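You operate a simulated robot arm through the tools that you are given. There is no shell and no other tool.

You run a simulated robot arm. Do the job below in one go: nothing can be reset, and whatever is moved stays where it is left.

Task
Check the cube on the air plate and put it in the tray that the display names.
Fine: press ZERO, push the cube to the yellow stop, switch the air on to read, and off again before the cube goes in its tray.

It is judged by the outcome, as a careful person would: the job done as asked, and still so three seconds after it is handed in. It fails if anything else is knocked over, pushed out of place, dropped, spilled or broken.

Robot
A 7-joint arm with a two-finger parallel gripper, fixed in place. Base frame: the origin is at the foot of the arm, x ahead of it, y to its left, z up; the work surface is at about z = 0.82. Lengths are in m, angles in degrees, forces in N, time in s.
With the tool pointing down near the work surface it reaches from about 0.36 to 0.76 m from the base axis. Its first joint turns from -143.0 to 143.0 degrees. Payload 3 kg.
The TCP is the grasp point between the finger pads, 0.03 m short of the fingertips. In the tool frame z runs along the fingers and y along their closing line. The gripper opens to 0.094 m. The fingers are 0.028 m wide and 0.01 m thick; the gripper's body (0.05 by 0.096 m) begins 0.055 m behind the TCP.
Orientation is that of the tool frame in the base frame, as [roll, pitch, yaw] about the fixed x, y, z axes, in that order (R = Rz(yaw) Ry(pitch) Rx(roll)). With the fingers straight down and closing along the base's y, the tool's x points along the base's -x, its y along +y and its z along -z.

Tools
- The arm moves only by the tool play_rows. Its argument "targets" is one flat list of numbers, 7 for each row, row after row: the opening, from 0 (shut) to 1 (fully open), then the shift along the base's x, y, z in m, then the turn, a rotation vector about the base's x, y, z in degrees. In form: [gripper, tx, ty, tz, rx, ry, rz, gripper, tx, ty, tz, rx, ry, rz, ...]. A call has 1 to 20 rows; each row is the pose to reach, as a shift and turn from the pose commanded when the call began. A row lasts 0.2 s, in which the tool goes at most 0.05 m and 8.6 degrees; a call with a longer step from one row to the next is refused whole, and so is a gripper value outside its range. A pose out of reach is approached as far as the arm can. The call stops where the force on the tool passes 40 N (or 10 N more than at its start, if that is more) or the arm is blocked; 0.2 s more then pass. The fingers move at their own pace (about 0.045 m/s each) and stop on an object; they squeeze with about 43 N. The grip force told is the motor's: it shows also when the fingers shut on nothing. Time passes only in rows, and 0.2 s behind the last, so rows that repeat a pose let the fingers close. The reply holds the time, the measured pose of the TCP, the force on the tool along the base axes, the opening and the grip force, in the units named above and with some noise, with the torque about the TCP (base axes, N m) and any sound that the robot's microphone picked up.
- Cameras (640 x 400 px; columns grow to the right, rows downward): "scene" is fixed at [0.3974, 0.668, 1.3685]; the picture's right is [-0.90, -0.43, 0.00], its down [-0.27, 0.57, -0.77] and it looks along [0.33, -0.70, -0.64] (base axes); focal length 320 px, centre (320, 200). "wrist" rides on the gripper at [0.076, 0.014, -0.102] in the tool frame; the picture's right is [-0.18, 0.98, 0.00], its down [-0.75, -0.14, -0.64] and it looks along [-0.63, -0.12, 0.77] (tool axes); focal length 243 px, centre (320, 200). There is no depth. A picture from a camera that has moved, and an enlarged one, comes with that camera's place and axes in the base frame and with its lens. The place of the scene camera against the robot may be out by one fixed shift of up to 0.025 m in any direction.
- grab_frame(camera): a new picture of that camera. It takes no simulated time.
- move_column(by): slides the trunk up (or, below 0, down) by that many m; the arm rides with it, the base frame stays. It gives what a move gives, with no picture.
- close_up(camera, box): a new picture of the part [left, top, right, bottom] of that camera's present view, enlarged. It takes no simulated time.
- finish_job(): hands the job in; it is judged then, once.

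Places have to be worked out from the pictures, the camera data and where the tool is seen. Open the gripper and draw the arm clear of the work before you hand the job in, unless the task says otherwise.

The tools are called after "Call:" as name(argument=value, ...) on one line, values as JSON. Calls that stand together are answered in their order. play_rows: Moves the arm, as the interface text tells. Its arguments: {"type":"object","properties":{"targets":{"type":"array","items":{"type":"number"}}},"required":["targets"]} The other tools are called the same way: move_column (by) slides the trunk up or down; grab_frame (camera) takes a picture; close_up (camera, box) takes an enlarged picture of a part of a camera's view; finish_job () hands the job in.

At the start:

```text
clock: 0.0
tool_pos: [0.5804, 0.2509, 1.1446]
ee_rot: [-180.0, 0.0, -179.9]
ft_force: [0.6, 0.0, 0.0]
ft_torque: [-0.03, 0.02, -0.01]
grip_width: 0.0938
finger_force: 0.0
trunk travel left (down, up): [-0.15, 0.24]
```

scene: 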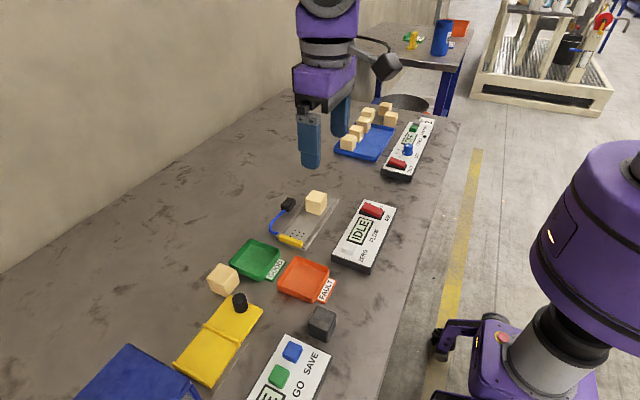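
wrist: 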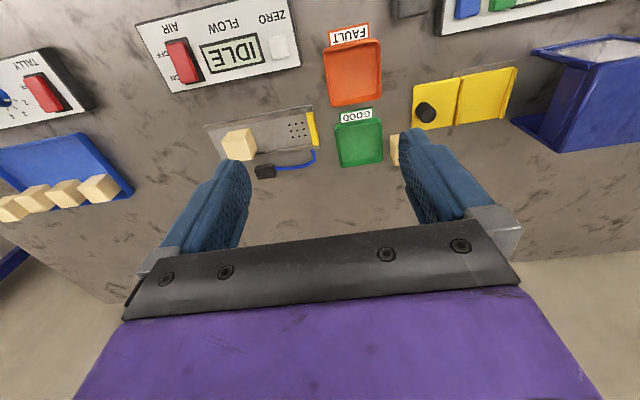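

I'll start by looking closely at the air plate, the panel and the trays from both cameras.

Call:
close_up(camera="scene", box=[200, 160, 440, 310])

Call:
close_up(camera="wrist", box=[130, 0, 410, 175])

```text
2.67 times, centred on (320, 235) of scene
camera zoom: at [0.3974, 0.668, 1.3685], right [-0.9, -0.43, 0.0], down [-0.27, 0.57, -0.77], along [0.33, -0.7, -0.64], focal length 852 px, centre (320, 107)
```

zoom: 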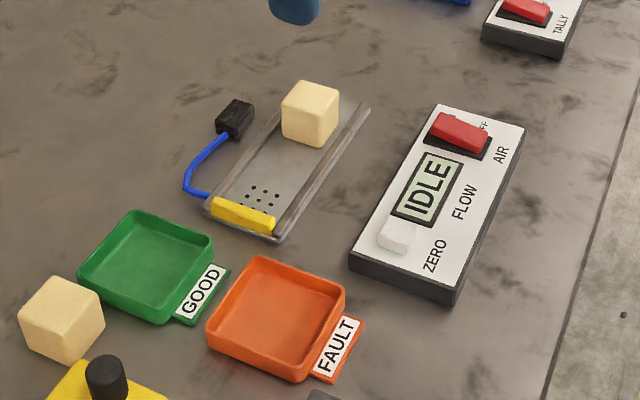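

```text
2.29 times, centred on (270, 88) of wrist
camera zoom: at [0.5045, 0.2642, 1.2481], right [0.18, 0.98, 0.0], down [0.75, -0.14, 0.64], along [0.63, -0.12, -0.77], focal length 555 px, centre (434, 457)
```

zoom: 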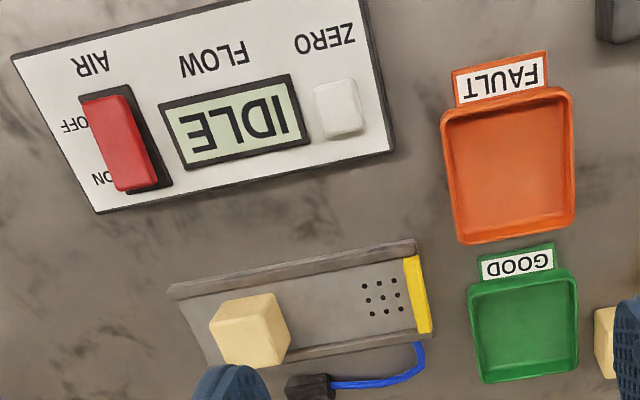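

The plate lies along base y with the stop at its +y end; the panel with ZERO and AIR is on the robot's side. I'll zoom in on the panel's switch and button before moving.

Call:
close_up(camera="scene", box=[325, 190, 405, 280])

Call:
close_up(camera="scene", box=[260, 180, 345, 255])

Call:
close_up(camera="wrist", box=[140, 0, 300, 100])

```text
4.44 times, centred on (365, 235) of scene
camera zoom: at [0.3974, 0.668, 1.3685], right [-0.9, -0.43, 0.0], down [-0.27, 0.57, -0.77], along [0.33, -0.7, -0.64], focal length 1421 px, centre (120, 44)
```

zoom: 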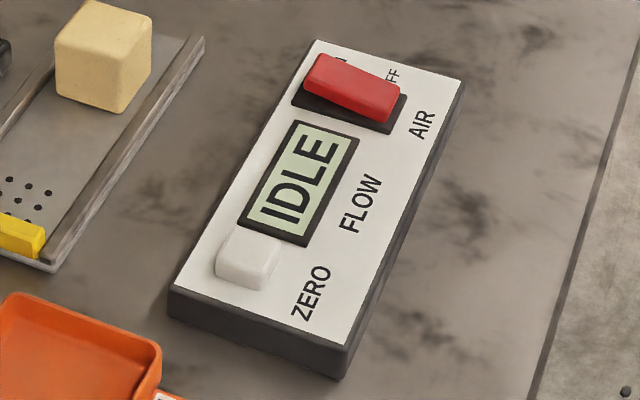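

```text
5.33 times, centred on (302, 218) of scene
camera zoom: at [0.3974, 0.668, 1.3685], right [-0.9, -0.43, 0.0], down [-0.27, 0.57, -0.77], along [0.33, -0.7, -0.64], focal length 1705 px, centre (413, 107)
```

zoom: 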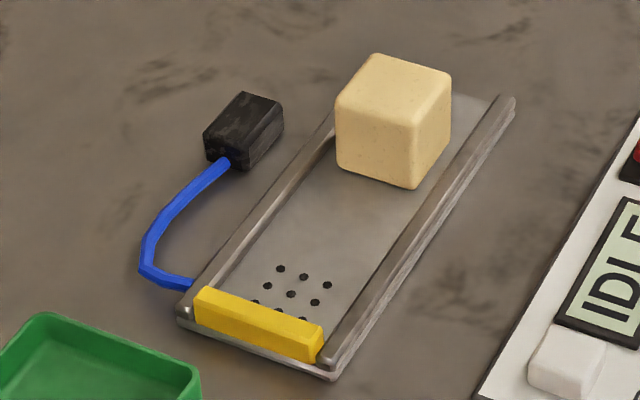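

```text
4.00 times, centred on (220, 50) of wrist
camera zoom: at [0.5045, 0.2642, 1.2481], right [0.18, 0.98, 0.0], down [0.75, -0.14, 0.64], along [0.63, -0.12, -0.77], focal length 970 px, centre (720, 800)
```

zoom: 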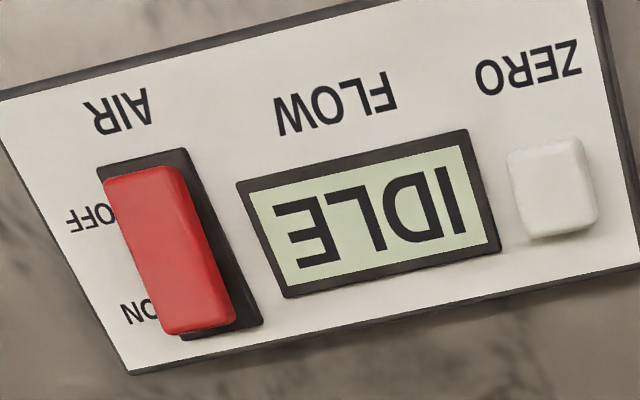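

The rocker's far (ON) end stands up, so the air is off now, and ZERO is at about (0.548, 0.197). I'll close the fingers and go to a hover above ZERO to measure it better.

Call:
play_rows(targets=[0, -0.008, -0.013, -0.04, 0, 0, 0, 0, -0.016, -0.026, -0.08, 0, 0, 0, 0, -0.024, -0.04, -0.12, 0, 0, 0, 0, -0.0324, -0.0539, -0.155, 0, 0, 0, 0, -0.0324, -0.0539, -0.175, 0, 0, 0, 0, -0.0324, -0.0539, -0.185, 0, 0, 0, 0, -0.0324, -0.0539, -0.185, 0, 0, 0])

```text
clock: 1.6
tool_pos: [0.5462, 0.1949, 0.9627]
ee_rot: [-180.0, 0.1, 179.9]
ft_force: [0.0, 0.2, -0.5]
ft_torque: [0.01, 0.02, 0.0]
grip_width: 0.0
finger_force: 33.2
trunk travel left (down, up): [-0.15, 0.24]
```

Hovering over ZERO with the fingers shut; I'll take pictures to check where the tips are over the button.

Call:
grab_frame(camera="wrist")

Call:
grab_frame(camera="scene")

```text
taken
camera wrist: at [0.4699, 0.2085, 1.0651], right [0.18, 0.98, 0.0], down [0.75, -0.14, 0.64], along [0.63, -0.12, -0.77], focal length 243 px, centre (320, 200)
```

wrist: 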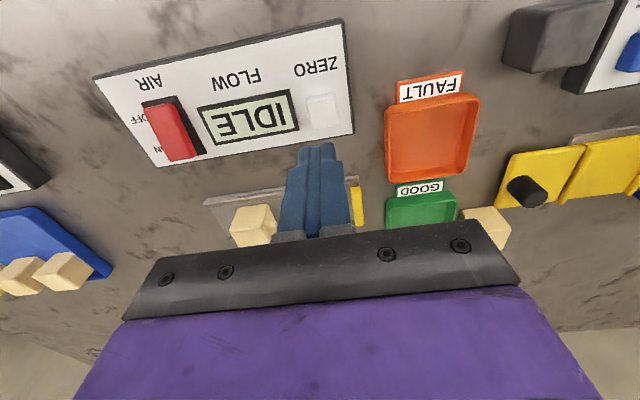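

```text
taken
```

scene: 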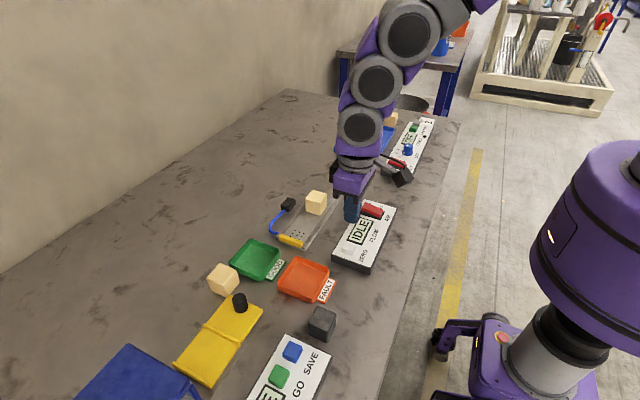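

Triangulating the two wrist views puts ZERO at about (0.550, 0.195) with its top near z 0.833–0.84. I'll come down slowly over it and feel for contact.

Call:
play_rows(targets=[0, 0.003, 0, -0.04, 0, 0, 0, 0, 0.003, 0, -0.075, 0, 0, 0, 0, 0.003, 0, -0.083, 0, 0, 0, 0, 0.003, 0, -0.088, 0, 0, 0, 0, 0.003, 0, -0.092, 0, 0, 0, 0, 0.003, 0, -0.095, 0, 0, 0])

Call:
close_up(camera="wrist", box=[220, 50, 420, 200])

Call:
close_up(camera="scene", box=[310, 170, 420, 280])

```text
clock: 2.7
tool_pos: [0.5485, 0.1944, 0.8803]
ee_rot: [179.8, 0.8, 180.0]
ft_force: [-3.9, 3.9, 27.0]
ft_torque: [0.13, 0.5, -0.02]
grip_width: 0.0001
finger_force: 33.0
trunk travel left (down, up): [-0.15, 0.24]
heard: click
stopped in row 5: the force on the tool passed its limit at 43 N (the readings are from after the stop); the commanded pose is now the measured one
```

```text
2.67 times, centred on (320, 125) of wrist
camera zoom: at [0.4703, 0.2072, 0.9829], right [0.18, 0.98, 0.01], down [0.74, -0.15, 0.65], along [0.64, -0.11, -0.76], focal length 647 px, centre (320, 400)
```

zoom: 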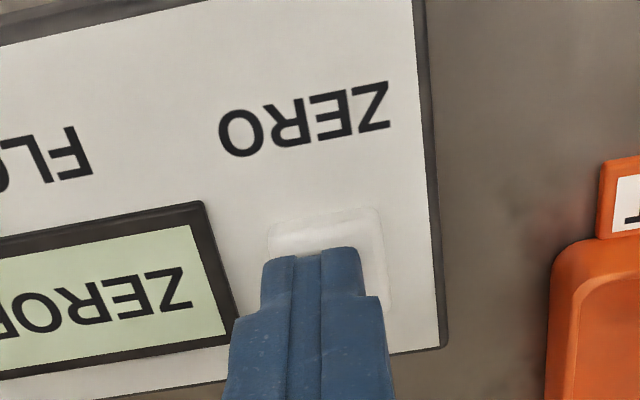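

```text
3.64 times, centred on (365, 225) of scene
camera zoom: at [0.3974, 0.668, 1.3685], right [-0.9, -0.43, 0.0], down [-0.27, 0.57, -0.77], along [0.33, -0.7, -0.64], focal length 1162 px, centre (156, 109)
```

zoom: 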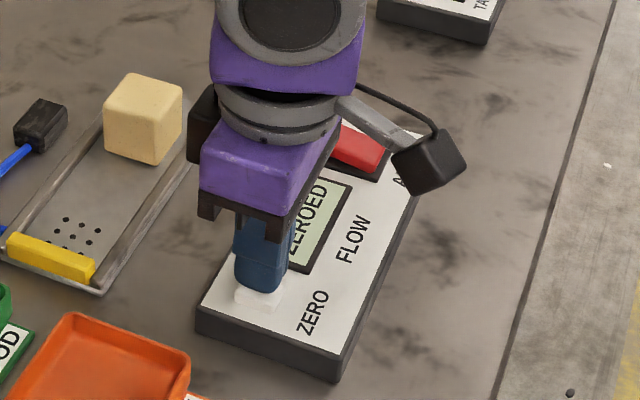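

The display reads ZEROED and the panel top is at about z 0.85. I lift off and go to a hover behind the cube, on its -y side, to measure cube and channel.

Call:
play_rows(targets=[0, 0, 0, 0.03, 0, 0.8, 0, 0, 0, 0, 0.07, 0, 0.8, 0, 0, 0, 0, 0.11, 0, 0.8, 0, 0, 0.022, -0.03, 0.12, 0, 0.8, 0, 0, 0.044, -0.06, 0.12, 0, 0.8, 0, 0, 0.066, -0.09, 0.12, 0, 0.8, 0, 0, 0.088, -0.12, 0.12, 0, 0.8, 0, 0, 0.11, -0.15, 0.12, 0, 0.8, 0, 0, 0.125, -0.172, 0.12, 0, 0.8, 0, 0, 0.13, -0.177, 0.12, 0, 0.8, 0, 0, 0.13, -0.177, 0.12, 0, 0.8, 0])

Call:
grab_frame(camera="wrist")

Call:
grab_frame(camera="scene")

```text
clock: 5.1
tool_pos: [0.6794, 0.0186, 0.9945]
ee_rot: [179.9, -0.6, -180.0]
ft_force: [0.1, 0.0, -0.5]
ft_torque: [0.0, -0.02, 0.01]
grip_width: 0.0
finger_force: 33.2
trunk travel left (down, up): [-0.15, 0.24]
```

```text
taken
camera wrist: at [0.6051, 0.0315, 1.0973], right [0.18, 0.98, 0.0], down [0.76, -0.14, 0.63], along [0.62, -0.12, -0.77], focal length 243 px, centre (320, 200)
```

wrist: 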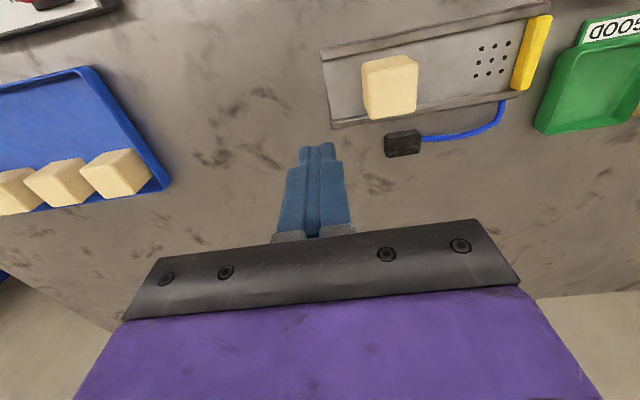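

```text
taken
```

scene: 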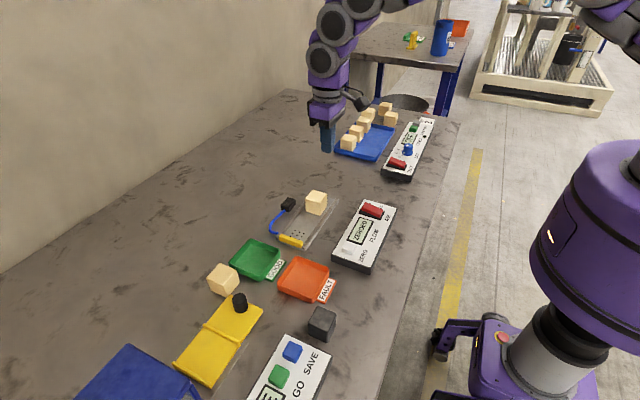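

I'll enlarge the wrist view of the plate and cube for exact measuring.

Call:
close_up(camera="wrist", box=[300, 0, 560, 160])

Call:
close_up(camera="scene", box=[260, 180, 405, 275])

```text
2.46 times, centred on (430, 80) of wrist
camera zoom: at [0.6051, 0.0315, 1.0973], right [0.18, 0.98, 0.0], down [0.76, -0.14, 0.63], along [0.62, -0.12, -0.77], focal length 597 px, centre (49, 495)
```

zoom: 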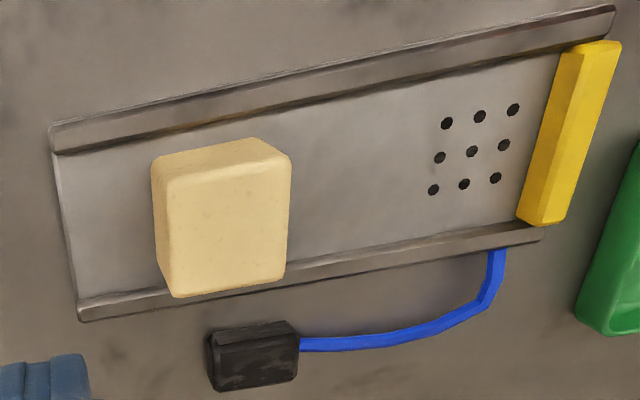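

```text
4.21 times, centred on (332, 228) of scene
camera zoom: at [0.3974, 0.668, 1.3685], right [-0.9, -0.43, 0.0], down [-0.27, 0.57, -0.77], along [0.33, -0.7, -0.64], focal length 1346 px, centre (267, 84)
```

zoom: 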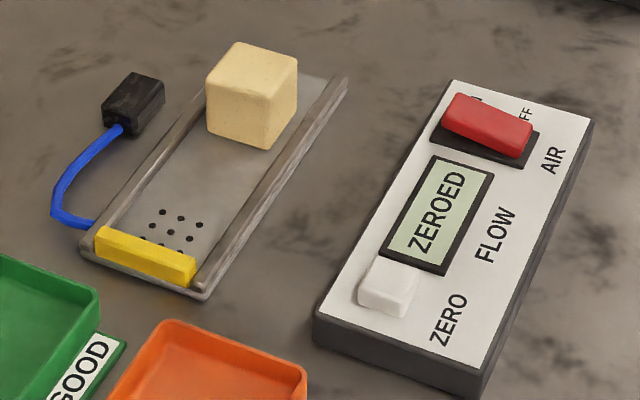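

Measured: cube about 43 mm wide centred near (0.680, 0.083) with its -y face at y≈0.062; channel walls at x≈0.653 and 0.707; stop face at y≈0.2135. I lower the shut fingers into the channel behind the cube at y≈0.038, tips about 10 mm above the plate.

Call:
play_rows(targets=[0, 0.001, 0.0195, 0, 0, -0.6, 0, 0, 0.001, 0.0195, -0.04, 0, -0.6, 0, 0, 0.001, 0.0195, -0.08, 0, -0.6, 0, 0, 0.001, 0.0195, -0.105, 0, -0.6, 0, 0, 0.001, 0.0195, -0.117, 0, -0.6, 0, 0, 0.001, 0.0195, -0.1265, 0, -0.6, 0, 0, 0.001, 0.0195, -0.1265, 0, -0.6, 0])

Call:
grab_frame(camera="wrist")

Call:
close_up(camera="scene", box=[260, 150, 405, 275])

```text
clock: 6.7
tool_pos: [0.6816, 0.0384, 0.8683]
ee_rot: [179.9, 0.0, 179.9]
ft_force: [0.4, -0.1, -0.2]
ft_torque: [-0.02, 0.02, 0.01]
grip_width: 0.0001
finger_force: 32.4
trunk travel left (down, up): [-0.15, 0.24]
```

```text
taken
camera wrist: at [0.605, 0.0506, 0.9701], right [0.18, 0.98, 0.0], down [0.75, -0.14, 0.64], along [0.63, -0.12, -0.77], focal length 243 px, centre (320, 200)
```

wrist: 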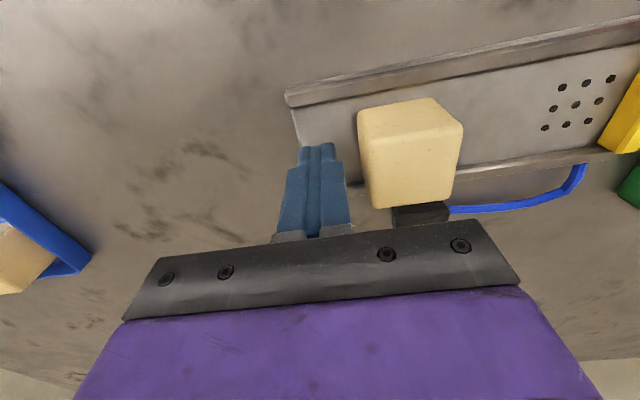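

```text
3.20 times, centred on (332, 212) of scene
camera zoom: at [0.3974, 0.668, 1.3685], right [-0.9, -0.43, 0.0], down [-0.27, 0.57, -0.77], along [0.33, -0.7, -0.64], focal length 1023 px, centre (280, 160)
```

zoom: 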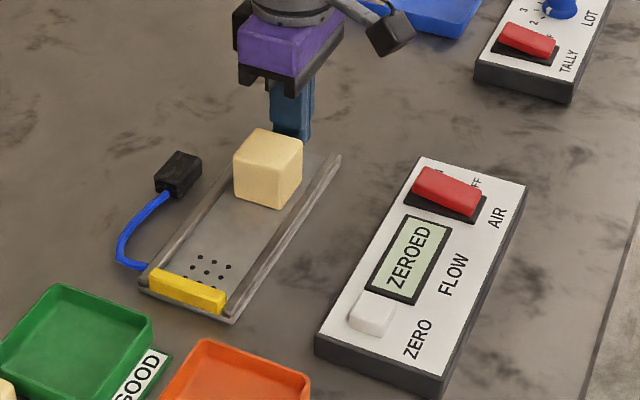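

Fingers sit squarely behind the cube. I push slowly along +y, stopping about 10 mm before the expected stop contact.

Call:
play_rows(targets=[0, 0, 0.008, 0, 0, 0, 0, 0, 0, 0.014, 0, 0, 0, 0, 0, 0, 0.02, 0, 0, 0, 0, 0, 0, 0.027, 0, 0, 0, 0, 0, 0, 0.034, 0, 0, 0, 0, 0, 0, 0.041, 0, 0, 0, 0, 0, 0, 0.048, 0, 0, 0, 0, 0, 0, 0.055, 0, 0, 0, 0, 0, 0, 0.062, 0, 0, 0, 0, 0, 0, 0.069, 0, 0, 0, 0, 0, 0, 0.076, 0, 0, 0, 0, 0, 0, 0.083, 0, 0, 0, 0, 0, 0, 0.09, 0, 0, 0, 0, 0, 0, 0.097, 0, 0, 0, 0, 0, 0, 0.104, 0, 0, 0, 0, 0, 0, 0.108, 0, 0, 0, 0, 0, 0, 0.111, 0, 0, 0, 0])

Call:
grab_frame(camera="wrist")

Call:
close_up(camera="scene", box=[260, 170, 405, 275])

```text
clock: 10.3
tool_pos: [0.6795, 0.1479, 0.8674]
ee_rot: [180.0, -0.1, 179.9]
ft_force: [0.2, 0.8, -0.1]
ft_torque: [-0.01, 0.03, 0.05]
grip_width: 0.0
finger_force: 33.6
trunk travel left (down, up): [-0.15, 0.24]
```

```text
taken
camera wrist: at [0.605, 0.1622, 0.9703], right [0.18, 0.98, 0.0], down [0.75, -0.14, 0.64], along [0.63, -0.12, -0.77], focal length 243 px, centre (320, 200)
```

wrist: 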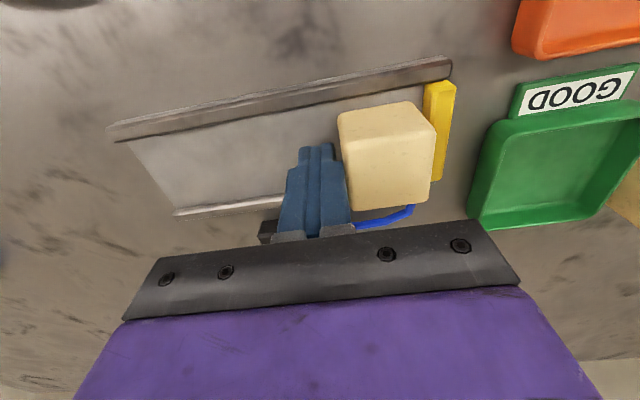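

```text
3.81 times, centred on (332, 222) of scene
camera zoom: at [0.3974, 0.668, 1.3685], right [-0.9, -0.43, 0.0], down [-0.27, 0.57, -0.77], along [0.33, -0.7, -0.64], focal length 1218 px, centre (272, 114)
```

zoom: 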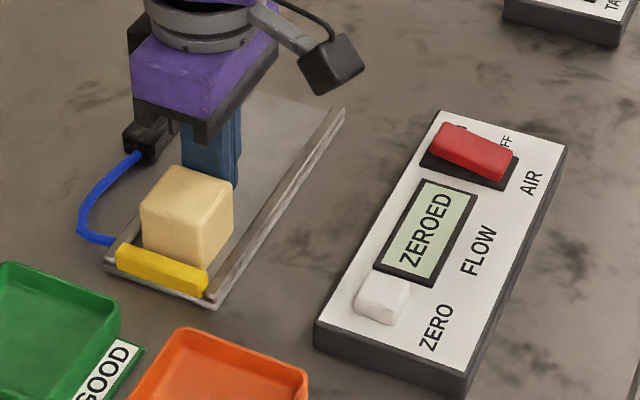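

The cube is a few millimetres from the stop and there is no side load. I creep on in 1.5 mm steps.

Call:
play_rows(targets=[0, 0, 0.002, 0, 0, 0, 0, 0, 0, 0.004, 0, 0, 0, 0, 0, 0, 0.0055, 0, 0, 0, 0, 0, 0, 0.007, 0, 0, 0, 0, 0, 0, 0.0085, 0, 0, 0, 0])

Call:
close_up(camera="wrist", box=[280, 40, 480, 220])

Call:
close_up(camera="scene", box=[270, 190, 350, 255])

```text
clock: 11.5
tool_pos: [0.6804, 0.1572, 0.8683]
ee_rot: [179.9, 0.0, 179.9]
ft_force: [-0.4, -5.5, 2.7]
ft_torque: [0.04, -0.01, -0.02]
grip_width: 0.0001
finger_force: 32.7
trunk travel left (down, up): [-0.15, 0.24]
```

```text
2.22 times, centred on (380, 130) of wrist
camera zoom: at [0.6051, 0.1691, 0.9708], right [0.19, 0.98, 0.0], down [0.75, -0.14, 0.64], along [0.63, -0.12, -0.77], focal length 539 px, centre (187, 356)
```

zoom: 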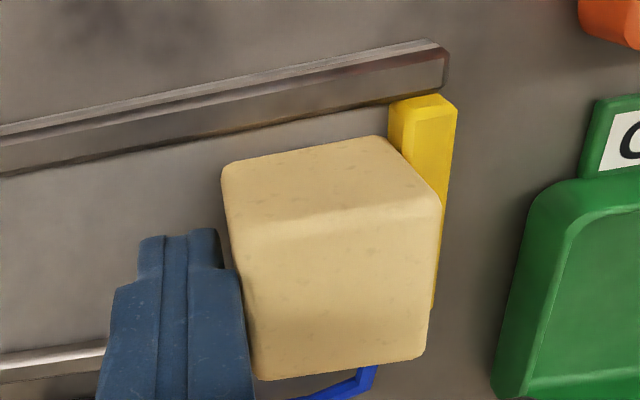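

```text
6.15 times, centred on (310, 222) of scene
camera zoom: at [0.3974, 0.668, 1.3685], right [-0.9, -0.43, 0.0], down [-0.27, 0.57, -0.77], along [0.33, -0.7, -0.64], focal length 1967 px, centre (382, 62)
```

zoom: 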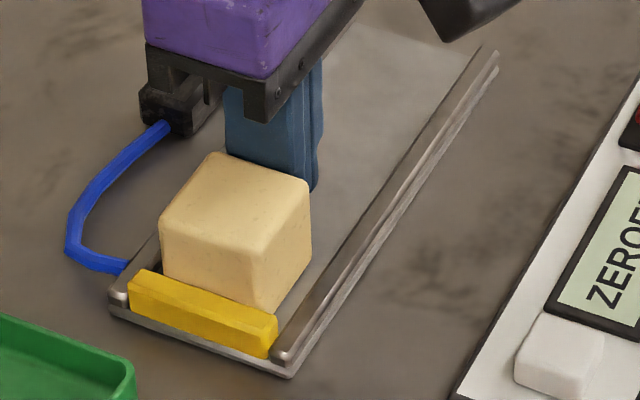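

A 5.5 N push-back shows the cube meeting the stop. One more gentle millimetre to make sure it is seated.

Call:
play_rows(targets=[0, 0, 0.001, 0, 0, 0, 0, 0, 0, 0.0015, 0, 0, 0, 0])

Call:
close_up(camera="scene", box=[270, 190, 350, 255])

```text
clock: 12.1
tool_pos: [0.6811, 0.1578, 0.8679]
ee_rot: [179.9, 0.1, 179.9]
ft_force: [0.6, -9.0, 4.3]
ft_torque: [0.04, 0.02, 0.01]
grip_width: 0.0
finger_force: 33.1
trunk travel left (down, up): [-0.15, 0.24]
```

```text
6.15 times, centred on (310, 222) of scene
camera zoom: at [0.3974, 0.668, 1.3685], right [-0.9, -0.43, 0.0], down [-0.27, 0.57, -0.77], along [0.33, -0.7, -0.64], focal length 1967 px, centre (382, 62)
```

zoom: 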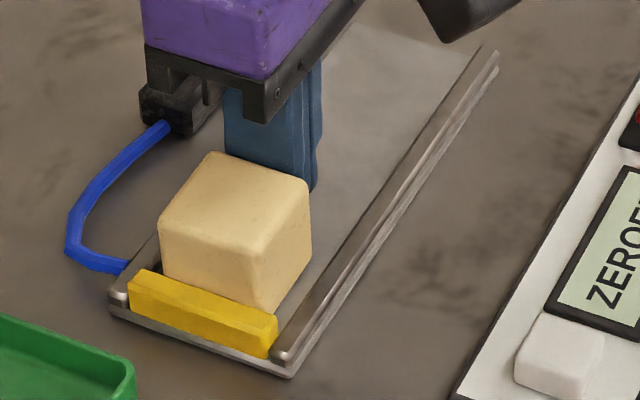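

The cube is seated against the stop (9 N). I back the fingers off in -y, lift, and go to a hover near the AIR rocker.

Call:
play_rows(targets=[0, 0, -0.006, 0, 0, 0, 0, 0, 0, -0.018, 0, 0, 0, 0, 0, 0, -0.018, 0.035, 0, 0, 0, 0, 0, -0.018, 0.075, 0, 0, 0, 0, 0, -0.018, 0.105, 0, 0, 0, 0, -0.03, -0.038, 0.105, 0, 0, 0, 0, -0.06, -0.058, 0.105, 0, 0, 0, 0, -0.09, -0.078, 0.105, 0, 0, 0, 0, -0.115, -0.098, 0.105, 0, 0, 0, 0, -0.121, -0.105, 0.105, 0, 0, 0, 0, -0.121, -0.105, 0.105, 0, 0, 0])

Call:
grab_frame(camera="wrist")

Call:
close_up(camera="scene", box=[260, 170, 420, 275])

```text
clock: 14.5
tool_pos: [0.5596, 0.053, 0.9724]
ee_rot: [180.0, 0.0, -179.9]
ft_force: [-0.3, 0.9, -0.1]
ft_torque: [0.0, -0.01, -0.03]
grip_width: 0.0
finger_force: 32.9
trunk travel left (down, up): [-0.15, 0.24]
```

```text
taken
camera wrist: at [0.484, 0.0666, 1.0756], right [0.18, 0.98, 0.0], down [0.75, -0.14, 0.64], along [0.63, -0.12, -0.77], focal length 243 px, centre (320, 200)
```

wrist: 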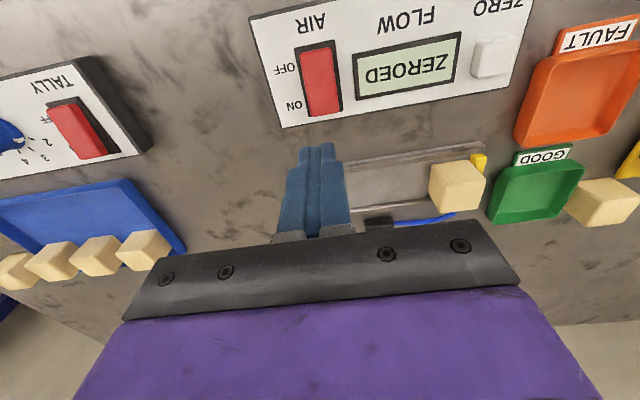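

```text
3.81 times, centred on (340, 222) of scene
camera zoom: at [0.3974, 0.668, 1.3685], right [-0.9, -0.43, 0.0], down [-0.27, 0.57, -0.77], along [0.33, -0.7, -0.64], focal length 1218 px, centre (244, 114)
```

zoom: 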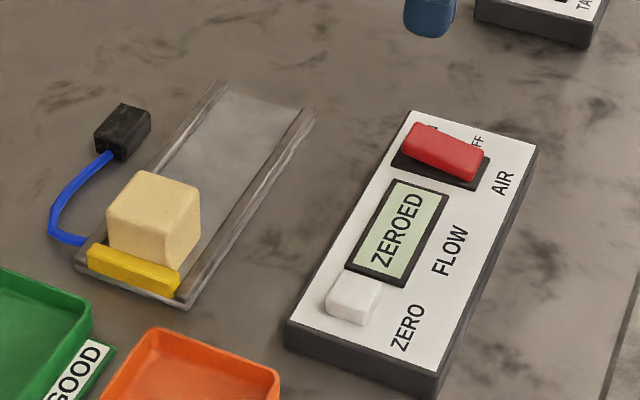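

The cube still sits against the stop. I enlarge the rocker to fix its position.

Call:
close_up(camera="wrist", box=[240, 0, 400, 160])

Call:
close_up(camera="scene", box=[345, 185, 405, 230])

```text
2.50 times, centred on (320, 80) of wrist
camera zoom: at [0.484, 0.0666, 1.0756], right [0.18, 0.98, 0.0], down [0.75, -0.14, 0.64], along [0.63, -0.12, -0.77], focal length 606 px, centre (320, 500)
```

zoom: 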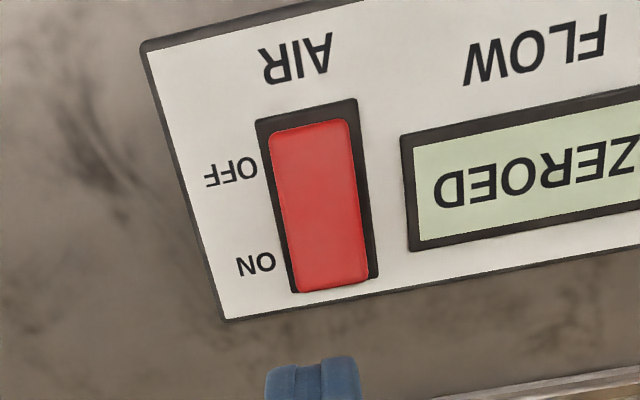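

```text
8.89 times, centred on (375, 208) of scene
camera zoom: at [0.3974, 0.668, 1.3685], right [-0.9, -0.43, 0.0], down [-0.27, 0.57, -0.77], along [0.33, -0.7, -0.64], focal length 2842 px, centre (-169, 133)
```

zoom: 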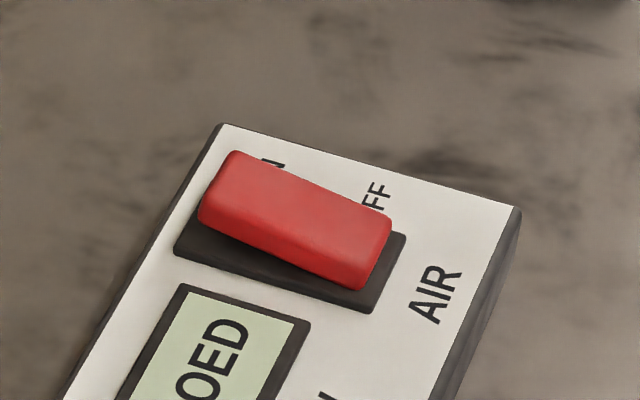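

The rocker spans x≈0.516–0.561 at y≈0.0565, with its ON end (far side) raised to about z 0.868. I press down on that end in small steps at x≈0.557.

Call:
play_rows(targets=[0, -0.0026, 0.0035, -0.03, 0, 0, 0, 0, -0.0026, 0.0035, -0.062, 0, 0, 0, 0, -0.0026, 0.0035, -0.069, 0, 0, 0, 0, -0.0026, 0.0035, -0.073, 0, 0, 0, 0, -0.0026, 0.0035, -0.076, 0, 0, 0, 0, -0.0026, 0.0035, -0.079, 0, 0, 0, 0, -0.0026, 0.0035, -0.082, 0, 0, 0])

Call:
close_up(camera="wrist", box=[240, 30, 480, 200])

Call:
close_up(camera="scene", box=[260, 170, 420, 275])

```text
clock: 16.1
tool_pos: [0.558, 0.0574, 0.8906]
ee_rot: [179.9, 0.0, -180.0]
ft_force: [-0.7, -0.3, -1.4]
ft_torque: [0.01, 0.03, 0.0]
grip_width: 0.0003
finger_force: 32.7
trunk travel left (down, up): [-0.15, 0.24]
```

```text
2.35 times, centred on (360, 115) of wrist
camera zoom: at [0.4812, 0.0701, 0.9934], right [0.18, 0.98, 0.0], down [0.75, -0.14, 0.64], along [0.63, -0.12, -0.77], focal length 571 px, centre (226, 400)
```

zoom: 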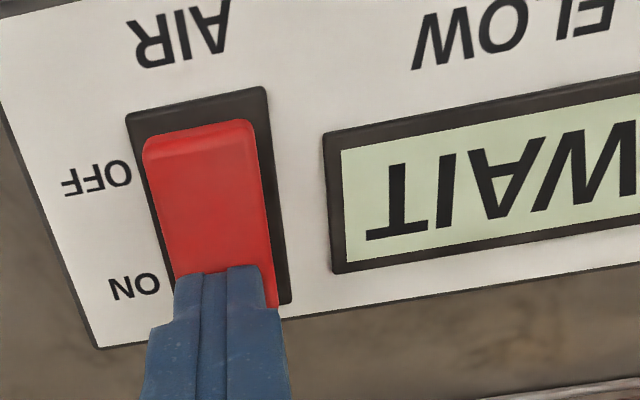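

```text
3.81 times, centred on (340, 222) of scene
camera zoom: at [0.3974, 0.668, 1.3685], right [-0.9, -0.43, 0.0], down [-0.27, 0.57, -0.77], along [0.33, -0.7, -0.64], focal length 1218 px, centre (244, 114)
```

zoom: 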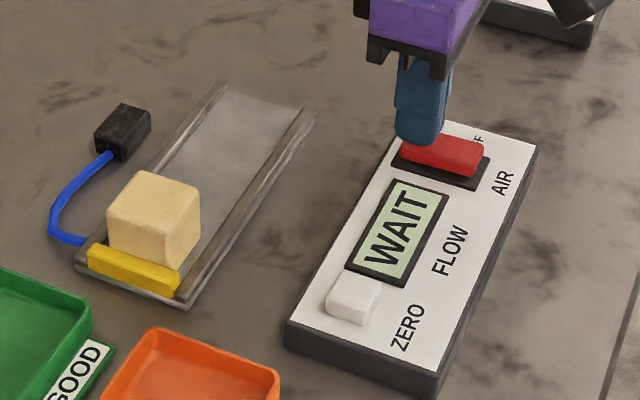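

The display says WAIT, so the rocker has gone to ON. I lift off and let time pass for the reading.

Call:
play_rows(targets=[0, 0, 0, 0.02, 0, 0, 0, 0, 0, 0, 0.05, 0, 0, 0, 0, 0, 0, 0.07, 0, 0, 0, 0, 0, 0, 0.07, 0, 0, 0, 0, 0, 0, 0.07, 0, 0, 0, 0, 0, 0, 0.07, 0, 0, 0])

Call:
grab_frame(camera="wrist")

Call:
close_up(camera="scene", box=[260, 170, 420, 275])

```text
clock: 17.5
tool_pos: [0.558, 0.0575, 0.9628]
ee_rot: [179.9, 0.0, 179.9]
ft_force: [0.3, -0.9, -0.2]
ft_torque: [0.0, 0.04, 0.01]
grip_width: 0.0
finger_force: 33.0
trunk travel left (down, up): [-0.15, 0.24]
```

```text
taken
camera wrist: at [0.4815, 0.0711, 1.064], right [0.18, 0.98, 0.0], down [0.75, -0.14, 0.64], along [0.63, -0.12, -0.77], focal length 243 px, centre (320, 200)
```

wrist: 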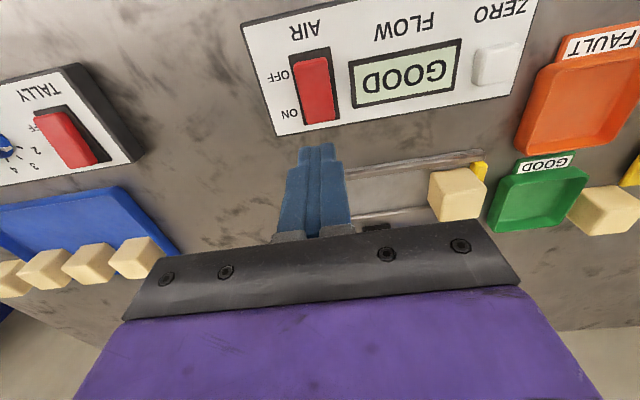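

```text
3.81 times, centred on (340, 222) of scene
camera zoom: at [0.3974, 0.668, 1.3685], right [-0.9, -0.43, 0.0], down [-0.27, 0.57, -0.77], along [0.33, -0.7, -0.64], focal length 1218 px, centre (244, 114)
```

zoom: 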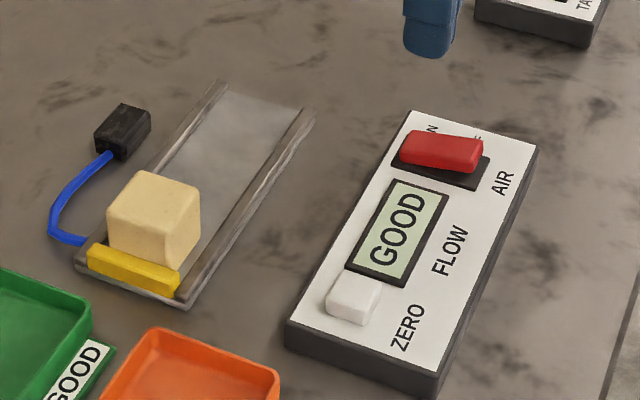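

The display reads GOOD. I wait a couple of seconds more to be sure the reading is settled and does not change.

Call:
play_rows(targets=[0, 0, 0, 0, 0, 0, 0, 0, 0, 0, 0, 0, 0, 0, 0, 0, 0, 0, 0, 0, 0, 0, 0, 0, 0, 0, 0, 0, 0, 0, 0, 0, 0, 0, 0, 0, 0, 0, 0, 0, 0, 0, 0, 0, 0, 0, 0, 0, 0, 0, 0, 0, 0, 0, 0, 0, 0, 0, 0, 0, 0, 0, 0, 0, 0, 0, 0, 0, 0, 0])

Call:
close_up(camera="wrist", box=[240, 0, 540, 160])

Call:
close_up(camera="scene", box=[260, 170, 420, 275])

```text
clock: 19.7
tool_pos: [0.5573, 0.0576, 0.9619]
ee_rot: [179.9, 0.0, 180.0]
ft_force: [0.4, 1.1, -0.5]
ft_torque: [0.02, 0.01, -0.04]
grip_width: 0.0
finger_force: 33.7
trunk travel left (down, up): [-0.15, 0.24]
```

```text
2.13 times, centred on (390, 80) of wrist
camera zoom: at [0.4816, 0.0711, 1.064], right [0.18, 0.98, 0.0], down [0.75, -0.14, 0.64], along [0.63, -0.12, -0.77], focal length 518 px, centre (171, 456)
```

zoom: 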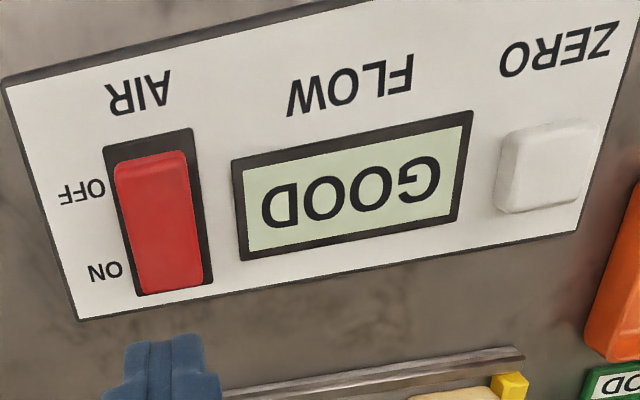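

```text
3.81 times, centred on (340, 222) of scene
camera zoom: at [0.3974, 0.668, 1.3685], right [-0.9, -0.43, 0.0], down [-0.27, 0.57, -0.77], along [0.33, -0.7, -0.64], focal length 1218 px, centre (244, 114)
```

zoom: 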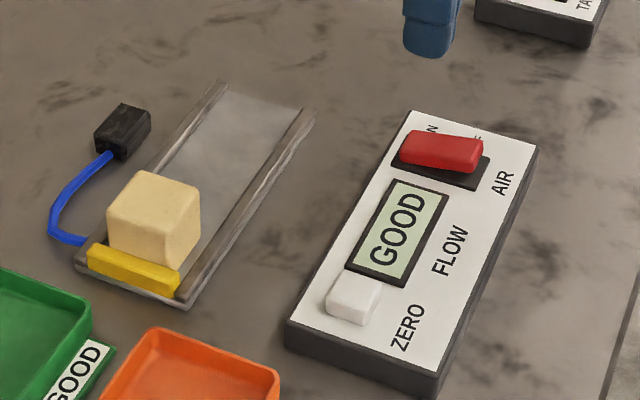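

GOOD is steady. Now I press the rocker's OFF end (near side, x≈0.5185) the same way.

Call:
play_rows(targets=[0, -0.02, -0.0005, 0, 0, 0, 0, 0, -0.0388, -0.0005, 0, 0, 0, 0, 0, -0.0388, -0.0005, -0.03, 0, 0, 0, 0, -0.0388, -0.0005, -0.053, 0, 0, 0, 0, -0.0388, -0.0005, -0.06, 0, 0, 0, 0, -0.0388, -0.0005, -0.064, 0, 0, 0, 0, -0.0388, -0.0005, -0.067, 0, 0, 0, 0, -0.0388, -0.0005, -0.07, 0, 0, 0, 0, -0.0388, -0.0005, -0.072, 0, 0, 0])

Call:
grab_frame(camera="wrist")

Call:
close_up(camera="scene", box=[260, 170, 420, 275])

```text
clock: 21.7
tool_pos: [0.5184, 0.0557, 0.8908]
ee_rot: [179.9, 0.1, 179.9]
ft_force: [-1.1, -0.6, 6.3]
ft_torque: [0.0, -0.08, 0.0]
grip_width: 0.0
finger_force: 32.8
trunk travel left (down, up): [-0.15, 0.24]
```

```text
taken
camera wrist: at [0.4425, 0.07, 0.9922], right [0.18, 0.98, 0.0], down [0.75, -0.14, 0.64], along [0.63, -0.12, -0.77], focal length 243 px, centre (320, 200)
```

wrist: 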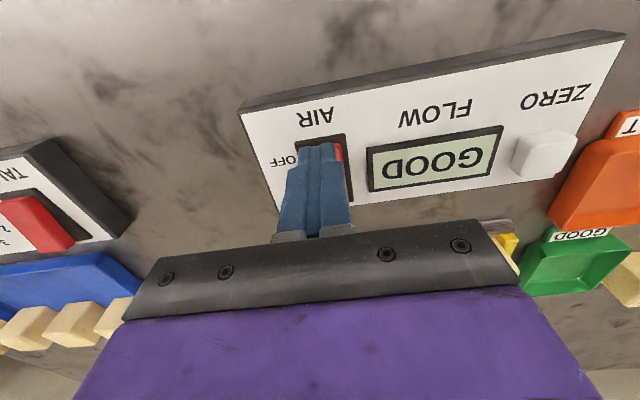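

```text
3.81 times, centred on (340, 222) of scene
camera zoom: at [0.3974, 0.668, 1.3685], right [-0.9, -0.43, 0.0], down [-0.27, 0.57, -0.77], along [0.33, -0.7, -0.64], focal length 1218 px, centre (244, 114)
```

zoom: 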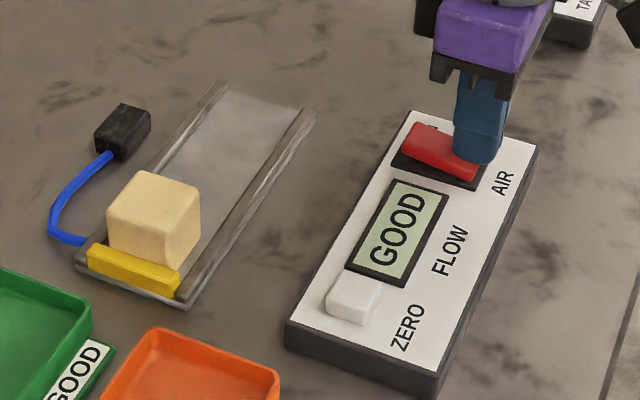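

The rocker is tipping towards OFF under 6 N of load, but the display still shows GOOD. I press a few millimetres further to be sure it latches.

Call:
play_rows(targets=[0, 0, 0, -0.0015, 0, 0, 0, 0, 0, 0, -0.003, 0, 0, 0, 0, 0, 0, -0.004, 0, 0, 0])

Call:
close_up(camera="scene", box=[260, 170, 420, 275])

```text
clock: 22.4
tool_pos: [0.5177, 0.0562, 0.8892]
ee_rot: [179.8, 0.4, 180.0]
ft_force: [-10.8, 0.5, 29.0]
ft_torque: [0.03, -0.13, -0.22]
grip_width: 0.0
finger_force: 32.8
trunk travel left (down, up): [-0.15, 0.24]
stopped in row 3: the force on the tool passed its limit at 41 N (the readings are from after the stop); the commanded pose is now the measured one
```

```text
3.81 times, centred on (340, 222) of scene
camera zoom: at [0.3974, 0.668, 1.3685], right [-0.9, -0.43, 0.0], down [-0.27, 0.57, -0.77], along [0.33, -0.7, -0.64], focal length 1218 px, centre (244, 114)
```

zoom: 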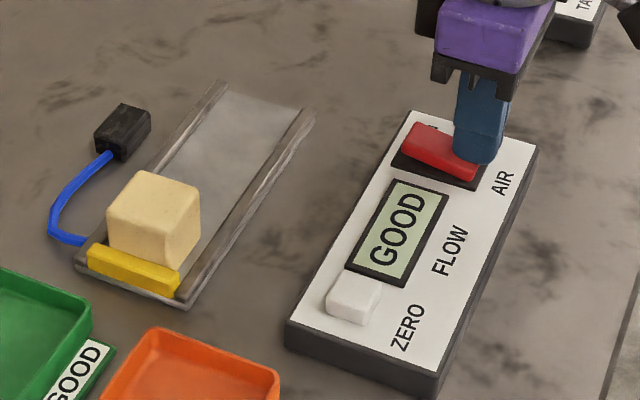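

The rocker is hard against its OFF end (41 N, no further travel). I lift away and check its position and the display.

Call:
play_rows(targets=[0, 0, 0, 0.02, 0, 0.4, 0, 0, 0, 0, 0.055, 0, 0.4, 0, 0, 0.02, 0, 0.075, 0, 0.4, 0, 0, 0.035, 0, 0.085, 0, 0.4, 0, 0, 0.035, 0, 0.085, 0, 0.4, 0])

Call:
grab_frame(camera="wrist")

Call:
close_up(camera="scene", box=[325, 180, 415, 275])

```text
clock: 23.6
tool_pos: [0.5549, 0.0568, 0.9732]
ee_rot: [179.9, -0.2, 180.0]
ft_force: [0.2, 0.1, 0.1]
ft_torque: [0.0, 0.01, 0.02]
grip_width: 0.0
finger_force: 33.5
trunk travel left (down, up): [-0.15, 0.24]
```

```text
taken
camera wrist: at [0.4794, 0.0704, 1.0751], right [0.18, 0.98, 0.0], down [0.76, -0.14, 0.64], along [0.63, -0.12, -0.77], focal length 243 px, centre (320, 200)
```

wrist: 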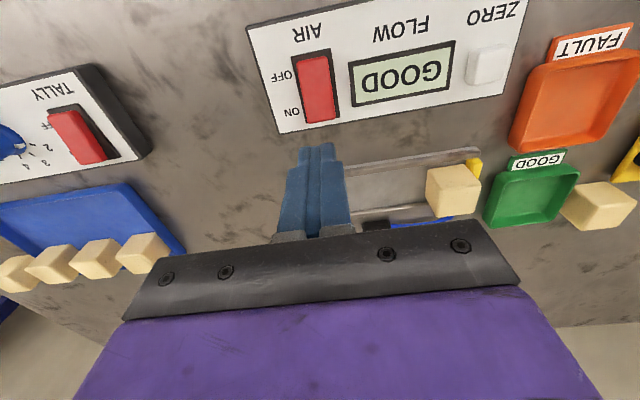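

```text
4.21 times, centred on (370, 228) of scene
camera zoom: at [0.3974, 0.668, 1.3685], right [-0.9, -0.43, 0.0], down [-0.27, 0.57, -0.77], along [0.33, -0.7, -0.64], focal length 1346 px, centre (110, 84)
```

zoom: 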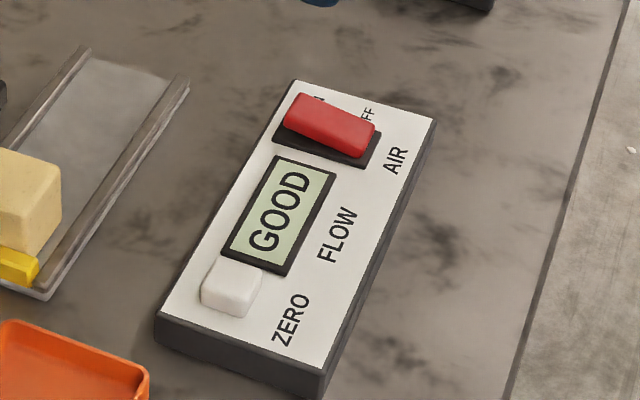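

I'll compare the rocker with its earlier OFF and ON looks in a tight close-up.

Call:
close_up(camera="scene", box=[345, 185, 405, 230])

Call:
close_up(camera="wrist", box=[240, 0, 400, 160])

```text
8.89 times, centred on (375, 208) of scene
camera zoom: at [0.3974, 0.668, 1.3685], right [-0.9, -0.43, 0.0], down [-0.27, 0.57, -0.77], along [0.33, -0.7, -0.64], focal length 2842 px, centre (-169, 133)
```

zoom: 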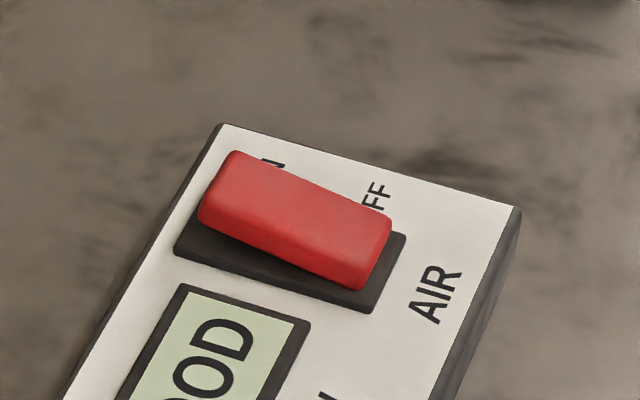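

```text
2.50 times, centred on (320, 80) of wrist
camera zoom: at [0.4794, 0.0704, 1.0751], right [0.18, 0.98, 0.0], down [0.76, -0.14, 0.64], along [0.63, -0.12, -0.77], focal length 606 px, centre (320, 500)
```

zoom: 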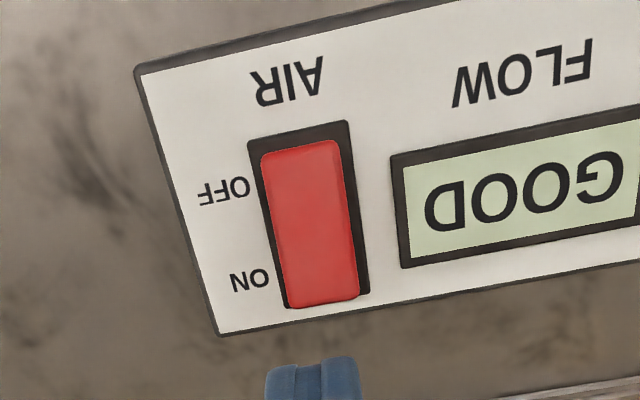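

The rocker is back exactly in its original OFF position; the display holds the GOOD reading. Next I open the fingers to about 66 mm and hover over the cube (centre about (0.680, 0.189)).

Call:
play_rows(targets=[0.3, 0.025, 0.026, 0.01, 0, -0.2, 0, 0.7, 0.05, 0.052, 0.01, 0, -0.2, 0, 0.7, 0.075, 0.078, 0.01, 0, -0.2, 0, 0.7, 0.1, 0.104, 0.01, 0, -0.2, 0, 0.7, 0.12, 0.125, 0.01, 0, -0.2, 0, 0.7, 0.1255, 0.1312, 0.01, 0, -0.2, 0, 0.7, 0.1255, 0.1312, 0.01, 0, -0.2, 0])

Call:
grab_frame(camera="wrist")

Call:
close_up(camera="scene", box=[220, 140, 380, 310])

```text
clock: 25.2
tool_pos: [0.6815, 0.1876, 0.981]
ee_rot: [179.9, 0.1, -180.0]
ft_force: [0.8, 0.8, -0.9]
ft_torque: [-0.02, 0.03, -0.01]
grip_width: 0.066
finger_force: 0.0
trunk travel left (down, up): [-0.15, 0.24]
```

```text
taken
camera wrist: at [0.6047, 0.2013, 1.0837], right [0.18, 0.98, 0.0], down [0.75, -0.14, 0.64], along [0.63, -0.12, -0.77], focal length 243 px, centre (320, 200)
```

wrist: 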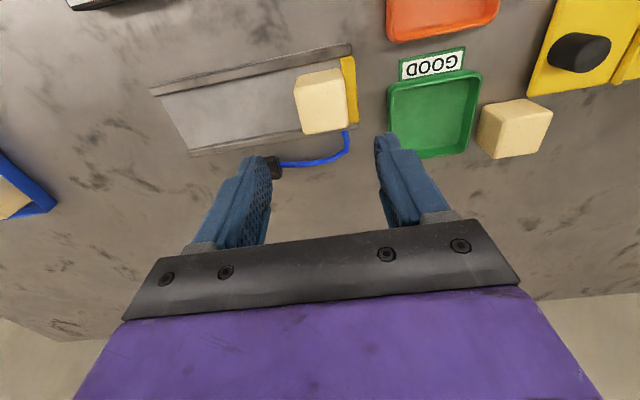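

```text
2.35 times, centred on (300, 225) of scene
camera zoom: at [0.3974, 0.668, 1.3685], right [-0.9, -0.43, 0.0], down [-0.27, 0.57, -0.77], along [0.33, -0.7, -0.64], focal length 752 px, centre (367, 141)
```

zoom: 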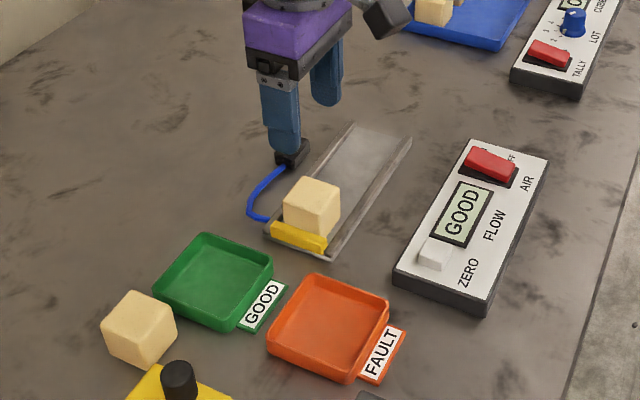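

I enlarge the wrist view over the cube, stop and GOOD tray for final measurements.

Call:
close_up(camera="wrist", box=[270, 20, 390, 160])

Call:
close_up(camera="wrist", box=[370, 30, 570, 180])

```text
2.86 times, centred on (330, 90) of wrist
camera zoom: at [0.6047, 0.2013, 1.0837], right [0.18, 0.98, 0.0], down [0.75, -0.14, 0.64], along [0.63, -0.12, -0.77], focal length 693 px, centre (291, 514)
```

zoom: 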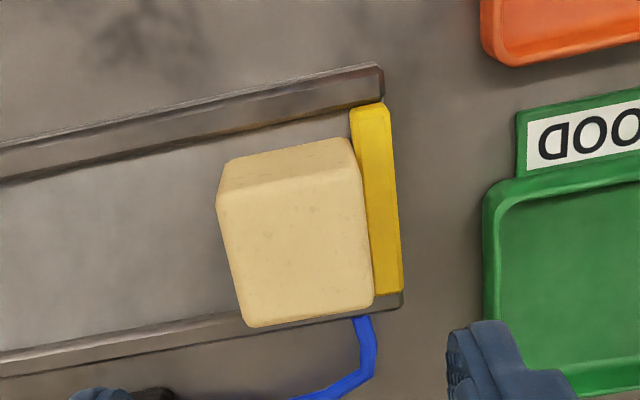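

```text
2.67 times, centred on (470, 105) of wrist
camera zoom: at [0.6047, 0.2013, 1.0837], right [0.18, 0.98, 0.0], down [0.75, -0.14, 0.64], along [0.63, -0.12, -0.77], focal length 647 px, centre (-80, 453)
```

zoom: 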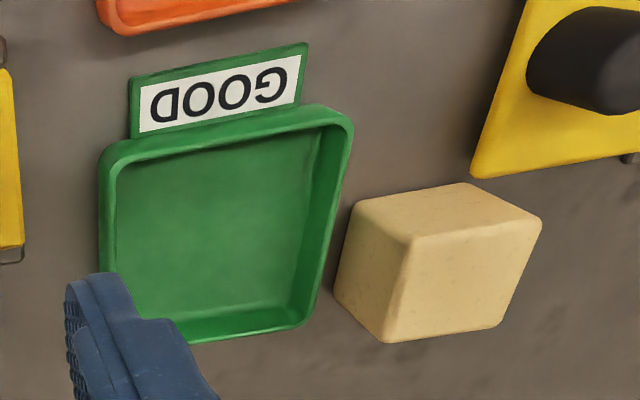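

Cube top is at x 0.660–0.700, y 0.169–0.211, right against the stop (y 0.211–0.222). I lower so the fingertips end about at z 0.847, just above the stop's top, straddling the cube in y.

Call:
play_rows(targets=[0.7, -0.0012, 0.0003, -0.035, 0, 0, 0, 0.7, -0.0012, 0.0003, -0.07, 0, 0, 0, 0.7, -0.0012, 0.0003, -0.09, 0, 0, 0, 0.7, -0.0012, 0.0003, -0.1, 0, 0, 0, 0.7, -0.0012, 0.0003, -0.104, 0, 0, 0, 0.7, -0.0012, 0.0003, -0.104, 0, 0, 0])

Call:
grab_frame(camera="wrist")

Call:
close_up(camera="scene", box=[260, 180, 350, 255])

```text
clock: 26.6
tool_pos: [0.6793, 0.1894, 0.8779]
ee_rot: [179.9, 0.2, -180.0]
ft_force: [0.3, 0.2, -0.4]
ft_torque: [-0.01, 0.02, 0.01]
grip_width: 0.0659
finger_force: 0.1
trunk travel left (down, up): [-0.15, 0.24]
```

```text
taken
camera wrist: at [0.6032, 0.2021, 0.98], right [0.18, 0.98, 0.0], down [0.75, -0.14, 0.64], along [0.63, -0.12, -0.77], focal length 243 px, centre (320, 200)
```

wrist: 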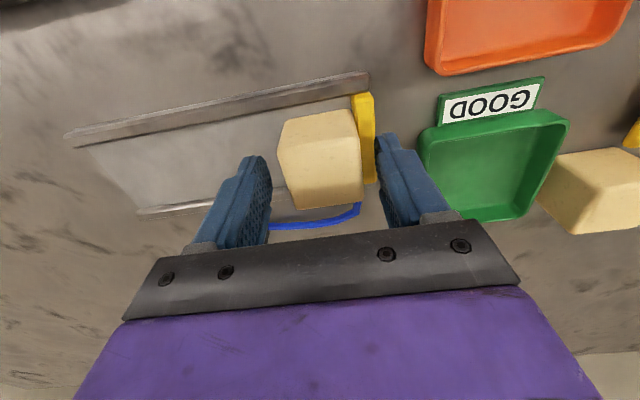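

```text
5.33 times, centred on (305, 218) of scene
camera zoom: at [0.3974, 0.668, 1.3685], right [-0.9, -0.43, 0.0], down [-0.27, 0.57, -0.77], along [0.33, -0.7, -0.64], focal length 1705 px, centre (400, 107)
```

zoom: 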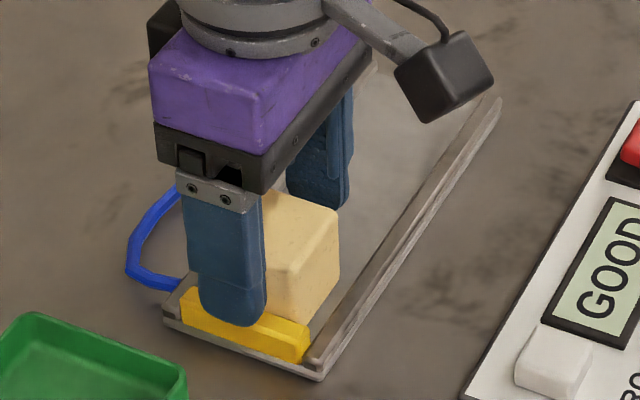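

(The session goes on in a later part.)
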